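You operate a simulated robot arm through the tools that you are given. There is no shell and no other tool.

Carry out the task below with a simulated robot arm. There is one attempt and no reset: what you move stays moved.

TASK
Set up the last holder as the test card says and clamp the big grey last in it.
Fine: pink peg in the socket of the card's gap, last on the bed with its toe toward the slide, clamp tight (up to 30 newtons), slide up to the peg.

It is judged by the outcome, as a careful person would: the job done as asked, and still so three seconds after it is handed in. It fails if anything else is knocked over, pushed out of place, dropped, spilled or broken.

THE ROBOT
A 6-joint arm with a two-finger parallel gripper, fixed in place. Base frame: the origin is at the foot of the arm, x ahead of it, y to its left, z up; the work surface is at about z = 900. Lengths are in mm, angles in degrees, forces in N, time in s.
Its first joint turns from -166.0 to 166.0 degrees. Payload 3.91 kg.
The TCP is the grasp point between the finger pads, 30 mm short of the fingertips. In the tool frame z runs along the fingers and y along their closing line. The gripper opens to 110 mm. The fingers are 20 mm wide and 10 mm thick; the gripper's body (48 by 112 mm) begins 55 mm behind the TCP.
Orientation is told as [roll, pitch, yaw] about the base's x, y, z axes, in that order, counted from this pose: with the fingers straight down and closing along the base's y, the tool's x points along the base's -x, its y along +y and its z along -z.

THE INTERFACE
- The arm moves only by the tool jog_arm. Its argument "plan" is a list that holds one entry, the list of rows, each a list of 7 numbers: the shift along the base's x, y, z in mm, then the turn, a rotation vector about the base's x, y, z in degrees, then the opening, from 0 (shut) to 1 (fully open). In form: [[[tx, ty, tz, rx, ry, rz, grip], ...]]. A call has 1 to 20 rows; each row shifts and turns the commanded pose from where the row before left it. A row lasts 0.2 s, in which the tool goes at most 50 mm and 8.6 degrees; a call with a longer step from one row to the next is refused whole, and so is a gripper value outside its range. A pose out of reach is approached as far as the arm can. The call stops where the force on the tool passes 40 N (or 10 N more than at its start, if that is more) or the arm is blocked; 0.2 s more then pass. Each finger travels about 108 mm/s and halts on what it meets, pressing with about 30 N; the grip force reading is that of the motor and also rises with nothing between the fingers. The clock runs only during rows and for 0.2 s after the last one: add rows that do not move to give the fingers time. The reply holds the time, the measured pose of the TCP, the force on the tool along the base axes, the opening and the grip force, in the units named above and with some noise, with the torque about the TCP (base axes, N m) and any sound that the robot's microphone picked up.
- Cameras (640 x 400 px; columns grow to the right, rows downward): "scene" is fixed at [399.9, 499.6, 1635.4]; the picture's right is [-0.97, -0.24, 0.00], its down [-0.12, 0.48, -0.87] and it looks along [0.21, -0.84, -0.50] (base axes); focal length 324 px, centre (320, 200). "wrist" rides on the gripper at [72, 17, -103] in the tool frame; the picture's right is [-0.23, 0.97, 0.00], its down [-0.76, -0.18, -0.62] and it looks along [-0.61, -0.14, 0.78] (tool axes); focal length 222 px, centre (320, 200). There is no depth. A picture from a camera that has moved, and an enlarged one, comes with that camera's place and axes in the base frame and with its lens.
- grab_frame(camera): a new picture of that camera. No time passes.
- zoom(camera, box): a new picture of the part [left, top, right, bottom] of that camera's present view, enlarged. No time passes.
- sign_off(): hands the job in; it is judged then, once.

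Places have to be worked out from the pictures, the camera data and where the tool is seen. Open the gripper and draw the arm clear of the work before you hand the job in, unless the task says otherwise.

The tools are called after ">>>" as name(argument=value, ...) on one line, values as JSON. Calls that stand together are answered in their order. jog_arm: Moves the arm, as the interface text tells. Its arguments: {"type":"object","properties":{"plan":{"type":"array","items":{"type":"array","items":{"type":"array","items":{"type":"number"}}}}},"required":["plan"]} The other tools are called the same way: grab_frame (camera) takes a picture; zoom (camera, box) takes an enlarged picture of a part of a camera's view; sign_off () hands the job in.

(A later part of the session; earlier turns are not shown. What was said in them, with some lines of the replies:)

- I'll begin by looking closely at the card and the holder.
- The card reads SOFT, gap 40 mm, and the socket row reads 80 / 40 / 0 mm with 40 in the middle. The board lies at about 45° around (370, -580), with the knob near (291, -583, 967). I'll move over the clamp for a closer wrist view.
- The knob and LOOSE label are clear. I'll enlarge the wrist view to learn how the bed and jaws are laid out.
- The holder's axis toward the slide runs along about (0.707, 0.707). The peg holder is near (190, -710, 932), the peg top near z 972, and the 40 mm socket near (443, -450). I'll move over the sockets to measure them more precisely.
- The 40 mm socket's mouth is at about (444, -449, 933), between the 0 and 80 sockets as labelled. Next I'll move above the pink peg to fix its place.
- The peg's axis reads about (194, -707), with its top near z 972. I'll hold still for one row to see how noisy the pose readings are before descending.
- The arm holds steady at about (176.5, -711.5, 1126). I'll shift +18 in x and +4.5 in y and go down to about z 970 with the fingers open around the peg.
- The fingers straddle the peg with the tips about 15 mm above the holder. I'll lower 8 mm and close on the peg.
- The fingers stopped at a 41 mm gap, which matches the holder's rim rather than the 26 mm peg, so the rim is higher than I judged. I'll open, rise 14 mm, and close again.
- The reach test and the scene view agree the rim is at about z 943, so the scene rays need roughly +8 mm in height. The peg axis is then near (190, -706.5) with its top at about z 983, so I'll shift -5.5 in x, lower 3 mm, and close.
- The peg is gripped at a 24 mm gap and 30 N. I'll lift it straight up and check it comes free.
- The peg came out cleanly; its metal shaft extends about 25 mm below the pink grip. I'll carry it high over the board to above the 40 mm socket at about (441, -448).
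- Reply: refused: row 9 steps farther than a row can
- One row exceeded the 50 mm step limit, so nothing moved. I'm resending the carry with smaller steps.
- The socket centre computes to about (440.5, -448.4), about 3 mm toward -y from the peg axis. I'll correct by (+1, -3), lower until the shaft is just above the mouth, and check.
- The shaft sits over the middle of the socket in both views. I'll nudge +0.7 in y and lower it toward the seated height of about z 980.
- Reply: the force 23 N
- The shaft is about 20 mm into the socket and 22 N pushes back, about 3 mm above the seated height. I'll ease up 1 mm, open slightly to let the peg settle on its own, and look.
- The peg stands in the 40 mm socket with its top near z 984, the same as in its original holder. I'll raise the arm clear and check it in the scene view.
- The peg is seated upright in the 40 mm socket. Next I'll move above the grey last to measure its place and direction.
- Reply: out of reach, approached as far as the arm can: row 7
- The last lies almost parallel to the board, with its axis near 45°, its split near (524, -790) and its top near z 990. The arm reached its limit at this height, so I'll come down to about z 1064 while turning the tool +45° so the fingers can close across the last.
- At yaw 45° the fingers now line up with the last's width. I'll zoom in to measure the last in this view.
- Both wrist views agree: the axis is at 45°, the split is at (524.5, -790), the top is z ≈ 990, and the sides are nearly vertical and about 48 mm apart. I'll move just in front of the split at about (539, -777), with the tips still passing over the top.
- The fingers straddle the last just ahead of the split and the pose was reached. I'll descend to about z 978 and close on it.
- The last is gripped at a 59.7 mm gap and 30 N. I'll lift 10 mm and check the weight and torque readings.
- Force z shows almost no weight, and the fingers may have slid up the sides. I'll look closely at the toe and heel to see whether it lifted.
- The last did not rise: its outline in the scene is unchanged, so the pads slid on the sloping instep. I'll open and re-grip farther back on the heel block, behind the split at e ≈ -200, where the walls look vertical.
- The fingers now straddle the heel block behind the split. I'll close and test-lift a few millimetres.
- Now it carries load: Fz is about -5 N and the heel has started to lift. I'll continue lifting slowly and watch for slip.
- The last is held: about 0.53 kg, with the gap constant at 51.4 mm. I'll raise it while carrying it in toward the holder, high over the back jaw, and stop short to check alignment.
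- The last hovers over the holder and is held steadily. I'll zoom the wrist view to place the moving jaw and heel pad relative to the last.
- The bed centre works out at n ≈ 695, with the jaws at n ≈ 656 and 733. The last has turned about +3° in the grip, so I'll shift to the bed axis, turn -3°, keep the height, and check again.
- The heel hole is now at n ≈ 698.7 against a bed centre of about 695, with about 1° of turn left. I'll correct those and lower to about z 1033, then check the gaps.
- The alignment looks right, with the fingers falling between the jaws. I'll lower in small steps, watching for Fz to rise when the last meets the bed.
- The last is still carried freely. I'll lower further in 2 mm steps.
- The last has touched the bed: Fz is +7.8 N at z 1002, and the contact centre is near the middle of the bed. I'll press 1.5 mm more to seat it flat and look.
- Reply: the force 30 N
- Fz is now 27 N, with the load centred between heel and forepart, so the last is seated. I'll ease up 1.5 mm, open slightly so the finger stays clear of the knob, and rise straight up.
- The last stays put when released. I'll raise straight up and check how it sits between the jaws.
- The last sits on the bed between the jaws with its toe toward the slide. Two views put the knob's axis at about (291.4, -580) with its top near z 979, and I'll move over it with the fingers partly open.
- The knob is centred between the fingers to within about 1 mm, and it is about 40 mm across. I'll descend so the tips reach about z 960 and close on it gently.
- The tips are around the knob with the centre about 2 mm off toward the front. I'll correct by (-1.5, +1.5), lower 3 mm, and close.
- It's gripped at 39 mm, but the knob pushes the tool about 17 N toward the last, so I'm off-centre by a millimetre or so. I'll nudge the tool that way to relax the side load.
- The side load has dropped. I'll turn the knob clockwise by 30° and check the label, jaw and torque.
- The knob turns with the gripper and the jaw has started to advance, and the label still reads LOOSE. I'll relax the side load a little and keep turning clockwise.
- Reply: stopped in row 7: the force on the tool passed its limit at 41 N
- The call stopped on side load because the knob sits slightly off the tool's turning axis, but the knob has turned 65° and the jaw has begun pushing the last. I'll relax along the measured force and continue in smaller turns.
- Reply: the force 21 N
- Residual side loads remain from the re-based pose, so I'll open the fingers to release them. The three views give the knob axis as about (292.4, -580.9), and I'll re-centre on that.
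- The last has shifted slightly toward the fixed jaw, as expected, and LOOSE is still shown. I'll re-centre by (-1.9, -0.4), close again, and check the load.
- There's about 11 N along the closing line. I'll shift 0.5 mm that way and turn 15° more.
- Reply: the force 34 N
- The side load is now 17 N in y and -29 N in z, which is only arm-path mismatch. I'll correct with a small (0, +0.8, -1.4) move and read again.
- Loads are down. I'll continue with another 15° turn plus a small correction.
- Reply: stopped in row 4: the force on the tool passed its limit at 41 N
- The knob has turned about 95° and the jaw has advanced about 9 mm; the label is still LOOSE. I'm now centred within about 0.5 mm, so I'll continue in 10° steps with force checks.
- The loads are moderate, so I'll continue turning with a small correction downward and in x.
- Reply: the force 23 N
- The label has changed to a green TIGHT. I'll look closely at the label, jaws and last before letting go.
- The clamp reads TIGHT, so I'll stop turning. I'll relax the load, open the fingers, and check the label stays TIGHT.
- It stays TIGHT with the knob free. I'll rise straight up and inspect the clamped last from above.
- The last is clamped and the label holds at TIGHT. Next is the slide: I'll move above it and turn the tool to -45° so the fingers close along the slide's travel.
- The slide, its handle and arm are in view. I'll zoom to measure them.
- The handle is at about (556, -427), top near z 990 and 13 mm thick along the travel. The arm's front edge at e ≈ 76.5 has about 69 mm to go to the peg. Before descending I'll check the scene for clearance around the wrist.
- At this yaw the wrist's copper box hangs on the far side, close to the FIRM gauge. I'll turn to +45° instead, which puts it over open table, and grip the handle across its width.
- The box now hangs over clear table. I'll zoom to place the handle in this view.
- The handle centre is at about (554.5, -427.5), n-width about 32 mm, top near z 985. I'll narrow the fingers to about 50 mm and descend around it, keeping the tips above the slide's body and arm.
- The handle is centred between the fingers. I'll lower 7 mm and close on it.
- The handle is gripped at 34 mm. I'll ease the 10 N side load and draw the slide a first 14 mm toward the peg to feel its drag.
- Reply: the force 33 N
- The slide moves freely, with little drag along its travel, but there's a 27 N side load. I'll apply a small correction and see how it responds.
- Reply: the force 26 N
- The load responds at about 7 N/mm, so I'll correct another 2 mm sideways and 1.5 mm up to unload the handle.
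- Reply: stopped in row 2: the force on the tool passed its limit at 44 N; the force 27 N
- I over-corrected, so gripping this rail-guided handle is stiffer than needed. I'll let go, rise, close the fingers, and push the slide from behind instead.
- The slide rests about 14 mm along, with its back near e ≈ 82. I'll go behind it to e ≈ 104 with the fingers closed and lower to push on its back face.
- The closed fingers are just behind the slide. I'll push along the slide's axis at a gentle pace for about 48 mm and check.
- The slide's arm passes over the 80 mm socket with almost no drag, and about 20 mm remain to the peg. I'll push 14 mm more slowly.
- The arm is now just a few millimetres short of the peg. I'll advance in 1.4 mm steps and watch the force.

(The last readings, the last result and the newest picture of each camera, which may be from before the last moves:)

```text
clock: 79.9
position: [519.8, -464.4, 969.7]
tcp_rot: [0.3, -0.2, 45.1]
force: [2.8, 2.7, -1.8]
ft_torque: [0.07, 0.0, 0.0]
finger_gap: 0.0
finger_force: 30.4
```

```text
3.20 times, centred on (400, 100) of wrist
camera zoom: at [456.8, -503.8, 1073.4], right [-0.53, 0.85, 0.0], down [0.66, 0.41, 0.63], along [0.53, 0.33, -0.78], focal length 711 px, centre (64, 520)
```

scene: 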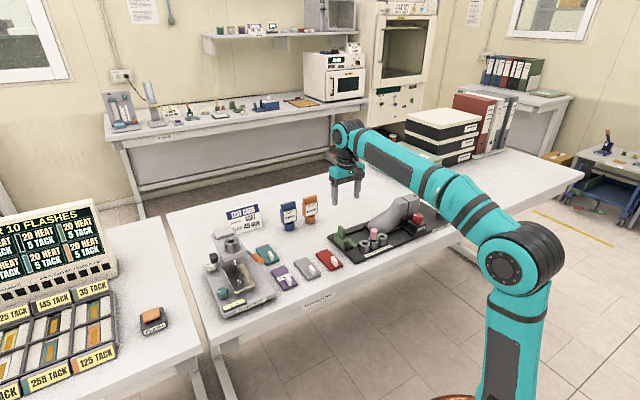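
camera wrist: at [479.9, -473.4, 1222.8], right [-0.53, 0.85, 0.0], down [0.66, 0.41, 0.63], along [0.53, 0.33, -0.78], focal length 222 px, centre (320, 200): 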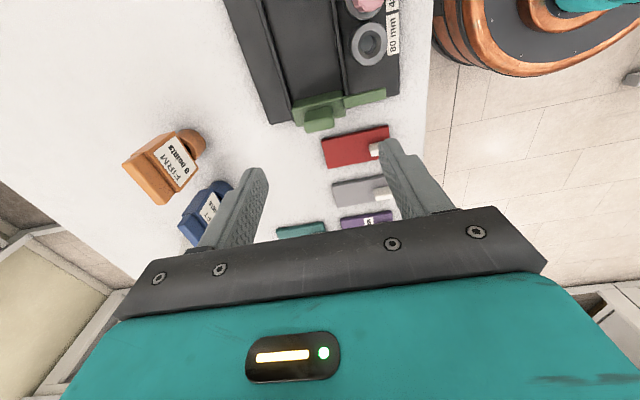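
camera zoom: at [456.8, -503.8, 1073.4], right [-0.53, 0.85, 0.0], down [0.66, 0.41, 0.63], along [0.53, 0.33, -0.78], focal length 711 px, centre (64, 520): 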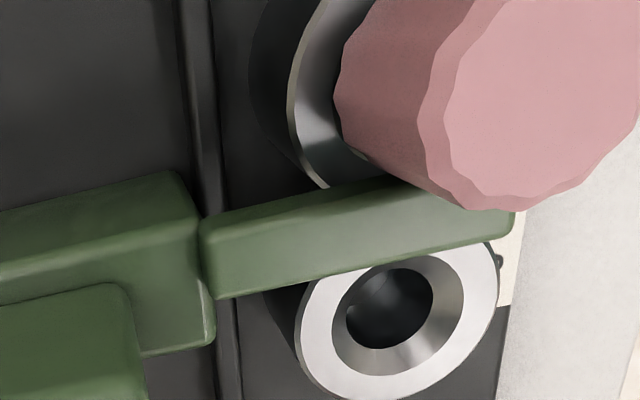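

The slide's arm has met the peg (about 4 N), taking up the peg's small play in its socket. I'll stop pushing, back the fingers off along the travel, and check.

>>> jog_arm(plan=[[[3, 3, 0, 0, 0, 0, 0], [6, 6, 0, 0, 0, 0, 0], [8, 8, 0, 0, 0, 0, 0], [0, 0, 0, 0, 0, 0, 0]]])

>>> zoom(camera="scene", box=[340, 215, 390, 250])

>>> zoom(camera="wrist", box=[280, 0, 480, 120])

```text
clock: 80.9
position: [536.5, -448.2, 970.5]
tcp_rot: [0.2, -0.1, 45.0]
force: [-0.6, 0.3, -0.3]
ft_torque: [-0.01, 0.01, 0.01]
finger_gap: 0.1
finger_force: 30.0
```

```text
11.43 times, centred on (365, 232) of scene
camera zoom: at [399.9, 499.6, 1635.4], right [-0.97, -0.24, 0.0], down [-0.12, 0.48, -0.87], along [0.21, -0.84, -0.5], focal length 3697 px, centre (-194, -171)
```

zoom: 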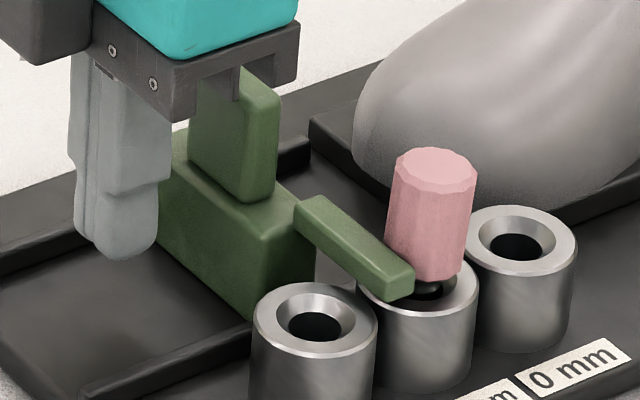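

```text
3.20 times, centred on (380, 60) of wrist
camera zoom: at [473.4, -487.7, 1073.4], right [-0.53, 0.85, 0.0], down [0.66, 0.41, 0.63], along [0.53, 0.33, -0.78], focal length 711 px, centre (128, 648)
```

zoom: 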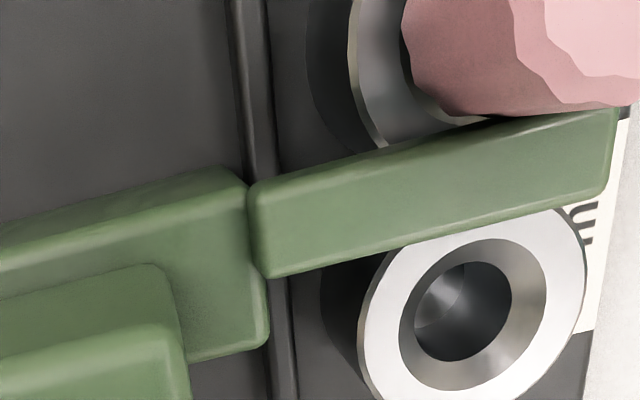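

The slide stays against the peg, with the arm's front at e ≈ 7, which is where the 40 mm peg should stop it. I'll raise the arm straight up and look over the whole setup.

>>> jog_arm(plan=[[[3, 3, 10, 0, 0, 0, 0], [0, 0, 40, 0, 0, 0, 0], [0, 0, 45, 0, 0, 0, 0], [0, 0, 45, 0, 0, 0, 0], [0, 0, 45, 0, 0, 0, 0], [0, 0, 20, 0, 0, 0, 0.3], [0, 0, 0, 0, 0, 0, 0.6], [0, 0, 0, 0, 0, 0, 0.8]]])

>>> grab_frame(camera="scene")

>>> zoom(camera="scene", box=[325, 180, 445, 265])

>>> grab_frame(camera="wrist")

```text
clock: 82.7
position: [540.0, -446.9, 1175.8]
tcp_rot: [0.2, -0.2, 45.0]
force: [0.2, 0.6, 0.6]
ft_torque: [-0.01, -0.01, 0.01]
finger_gap: 88.2
finger_force: 0.0
```

```text
taken
```

scene: 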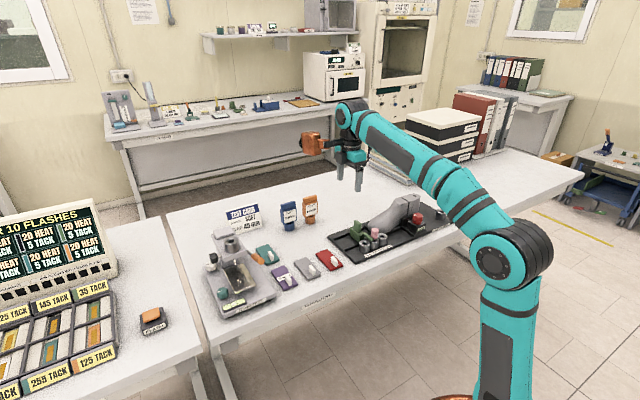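

```text
4.71 times, centred on (385, 222) of scene
camera zoom: at [399.9, 499.6, 1635.4], right [-0.97, -0.24, 0.0], down [-0.12, 0.48, -0.87], along [0.21, -0.84, -0.5], focal length 1522 px, centre (14, 94)
```

zoom: 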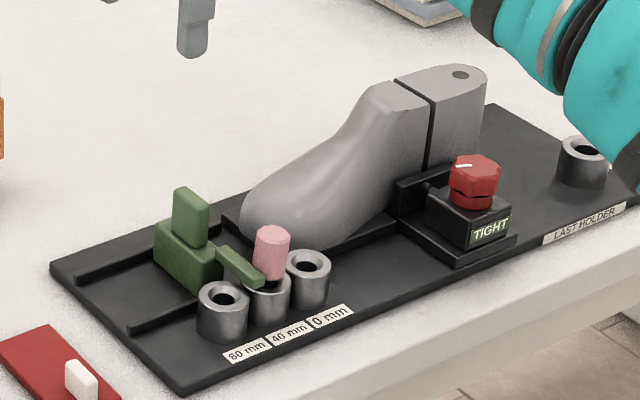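

```text
taken
camera wrist: at [476.2, -486.0, 1279.2], right [-0.53, 0.85, 0.0], down [0.66, 0.41, 0.63], along [0.53, 0.33, -0.78], focal length 222 px, centre (320, 200)
```

wrist: 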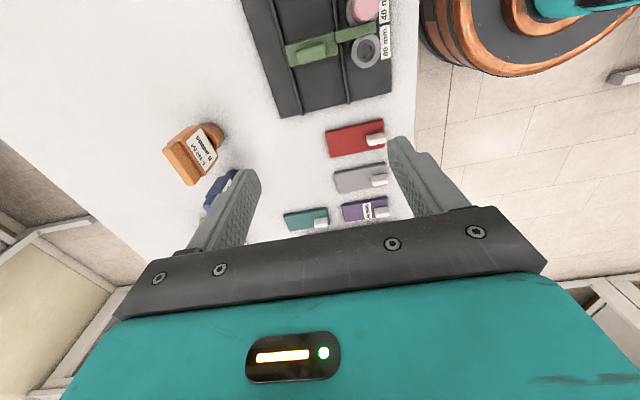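

The peg, slide, last and TIGHT label all look right, and the rest of the bench is undisturbed. I'll move back over the board for one last check from above.

>>> jog_arm(plan=[[[-30, -15, 5, 0, 0, 0, 0.8], [-40, -15, 5, 0, 0, 0, 0.8], [-40, -15, 5, 0, 0, 0, 0.8], [-40, -15, 5, 0, 0, 0, 0.8], [-40, -15, 5, 0, 0, 0, 0.8], [-30, -15, 5, 0, 0, 0, 0.8], [0, 0, 0, 0, 0, 0, 0.8], [0, 0, 0, 0, 0, 0, 0.8]]])

>>> grab_frame(camera="wrist")

>>> zoom(camera="wrist", box=[180, 0, 420, 180])

>>> zoom(camera="scene", box=[340, 210, 400, 250])

```text
clock: 84.5
position: [316.4, -531.6, 1203.4]
tcp_rot: [0.2, -0.2, 44.9]
force: [-0.3, -0.1, 0.0]
ft_torque: [-0.01, -0.04, 0.0]
finger_gap: 87.8
finger_force: 0.0
```

```text
taken
camera wrist: at [254.1, -571.4, 1307.4], right [-0.53, 0.85, 0.0], down [0.66, 0.41, 0.63], along [0.53, 0.33, -0.78], focal length 222 px, centre (320, 200)
```

wrist: 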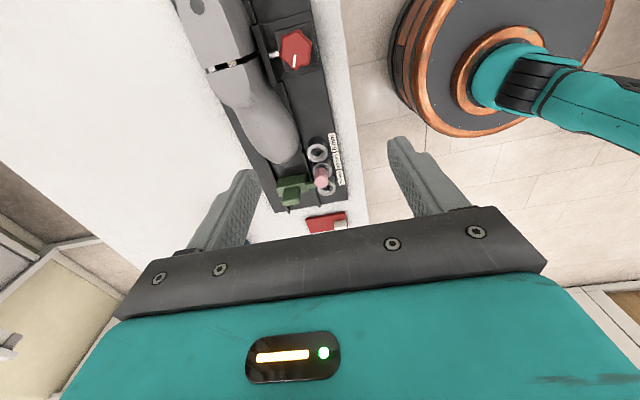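

```text
2.22 times, centred on (300, 90) of wrist
camera zoom: at [254.1, -571.4, 1307.4], right [-0.53, 0.85, 0.0], down [0.66, 0.41, 0.63], along [0.53, 0.33, -0.78], focal length 494 px, centre (364, 444)
```

zoom: 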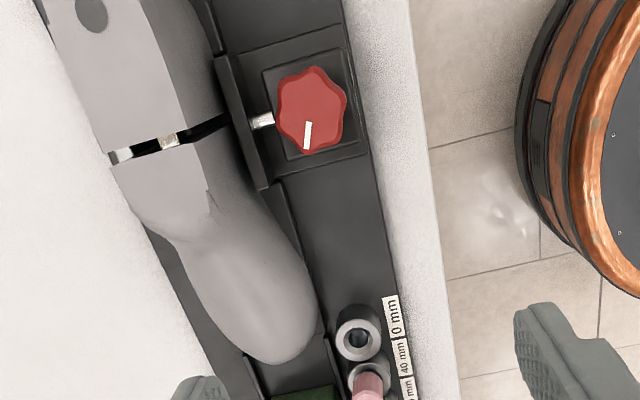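

```text
10.00 times, centred on (370, 230) of scene
camera zoom: at [399.9, 499.6, 1635.4], right [-0.97, -0.24, 0.0], down [-0.12, 0.48, -0.87], along [0.21, -0.84, -0.5], focal length 3235 px, centre (-180, -100)
```

zoom: 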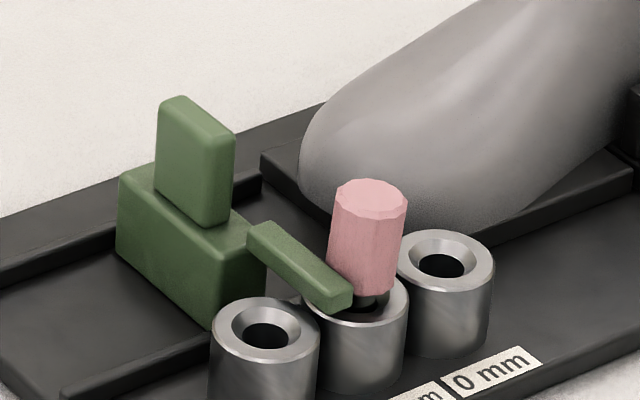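

The last is held between the jaws, the peg stands in the 40 mm socket, and the slide rests against it. I'll open the gripper fully and draw the arm away from the holder.

>>> jog_arm(plan=[[[0, 30, 10, 0, 0, 0, 1], [0, 40, 10, 0, 0, 0, 1], [0, 40, 10, 0, 0, 0, 1], [0, 40, 10, 0, 0, 0, 1], [0, 40, 0, 0, 0, 0, 1], [0, 10, 0, 0, 0, 0, 1], [0, 0, 0, 0, 0, 0, 1], [0, 0, 0, 0, 0, 0, 1], [0, 0, 0, 0, 0, 0, 1], [0, 0, 0, 0, 0, 0, 1]]])

>>> grab_frame(camera="scene")

>>> zoom(camera="scene", box=[325, 180, 445, 265])

```text
clock: 86.7
position: [319.4, -334.5, 1243.3]
tcp_rot: [0.0, -0.2, 45.0]
force: [-0.3, 0.2, 0.9]
ft_torque: [0.02, 0.03, 0.02]
finger_gap: 110.0
finger_force: 0.1
```

```text
taken
```

scene: 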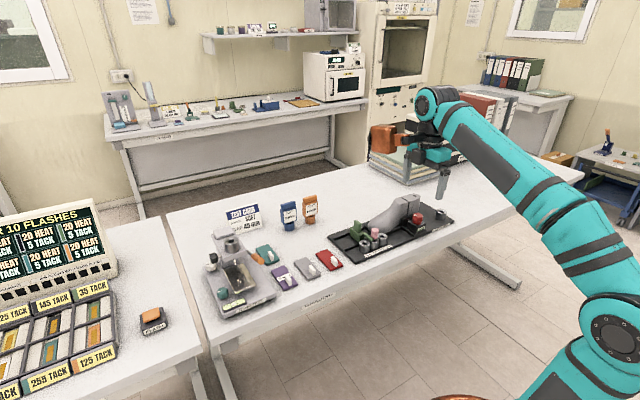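

```text
4.71 times, centred on (385, 222) of scene
camera zoom: at [399.9, 499.6, 1635.4], right [-0.97, -0.24, 0.0], down [-0.12, 0.48, -0.87], along [0.21, -0.84, -0.5], focal length 1522 px, centre (14, 94)
```

zoom: 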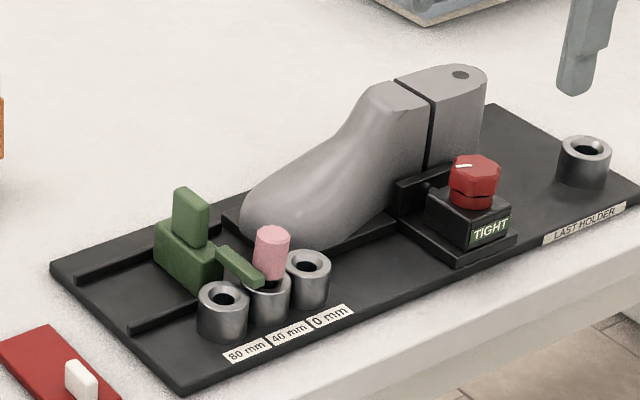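

The setup has held still while the arm withdrew: peg in the 40 mm socket, last on the bed with its toe to the slide, clamp reading TIGHT, slide against the peg. Nothing else was moved, and the gripper is open and clear, so I'm handing in the job.

>>> sign_off()

```text
The job is handed in.
```

The last holder is set to the card's 40 mm gap, the big grey last is clamped in it, and the job is handed in. In the final pictures nothing else on the bench had moved or fallen.

- **Peg:** The pink peg is in the 40 mm socket. It leans about 3°, because the slide took up the play in the socket when it touched.
- **Last:** It sits on the bed between the jaws with its toe toward the slide. On the first try the fingers slipped up its sides. It didn't move, so I gripped it again farther back on the heel.
- **Clamp:** I turned the knob about 115° clockwise until the label changed from LOOSE to TIGHT, then stopped. The label shows no force value, so I couldn't check it against the 30 N limit.
- **Slide:** It is against the peg, pushed up with about 4 N, and it stayed there when I backed the fingers off.

The arm is drawn clear with the gripper fully open.
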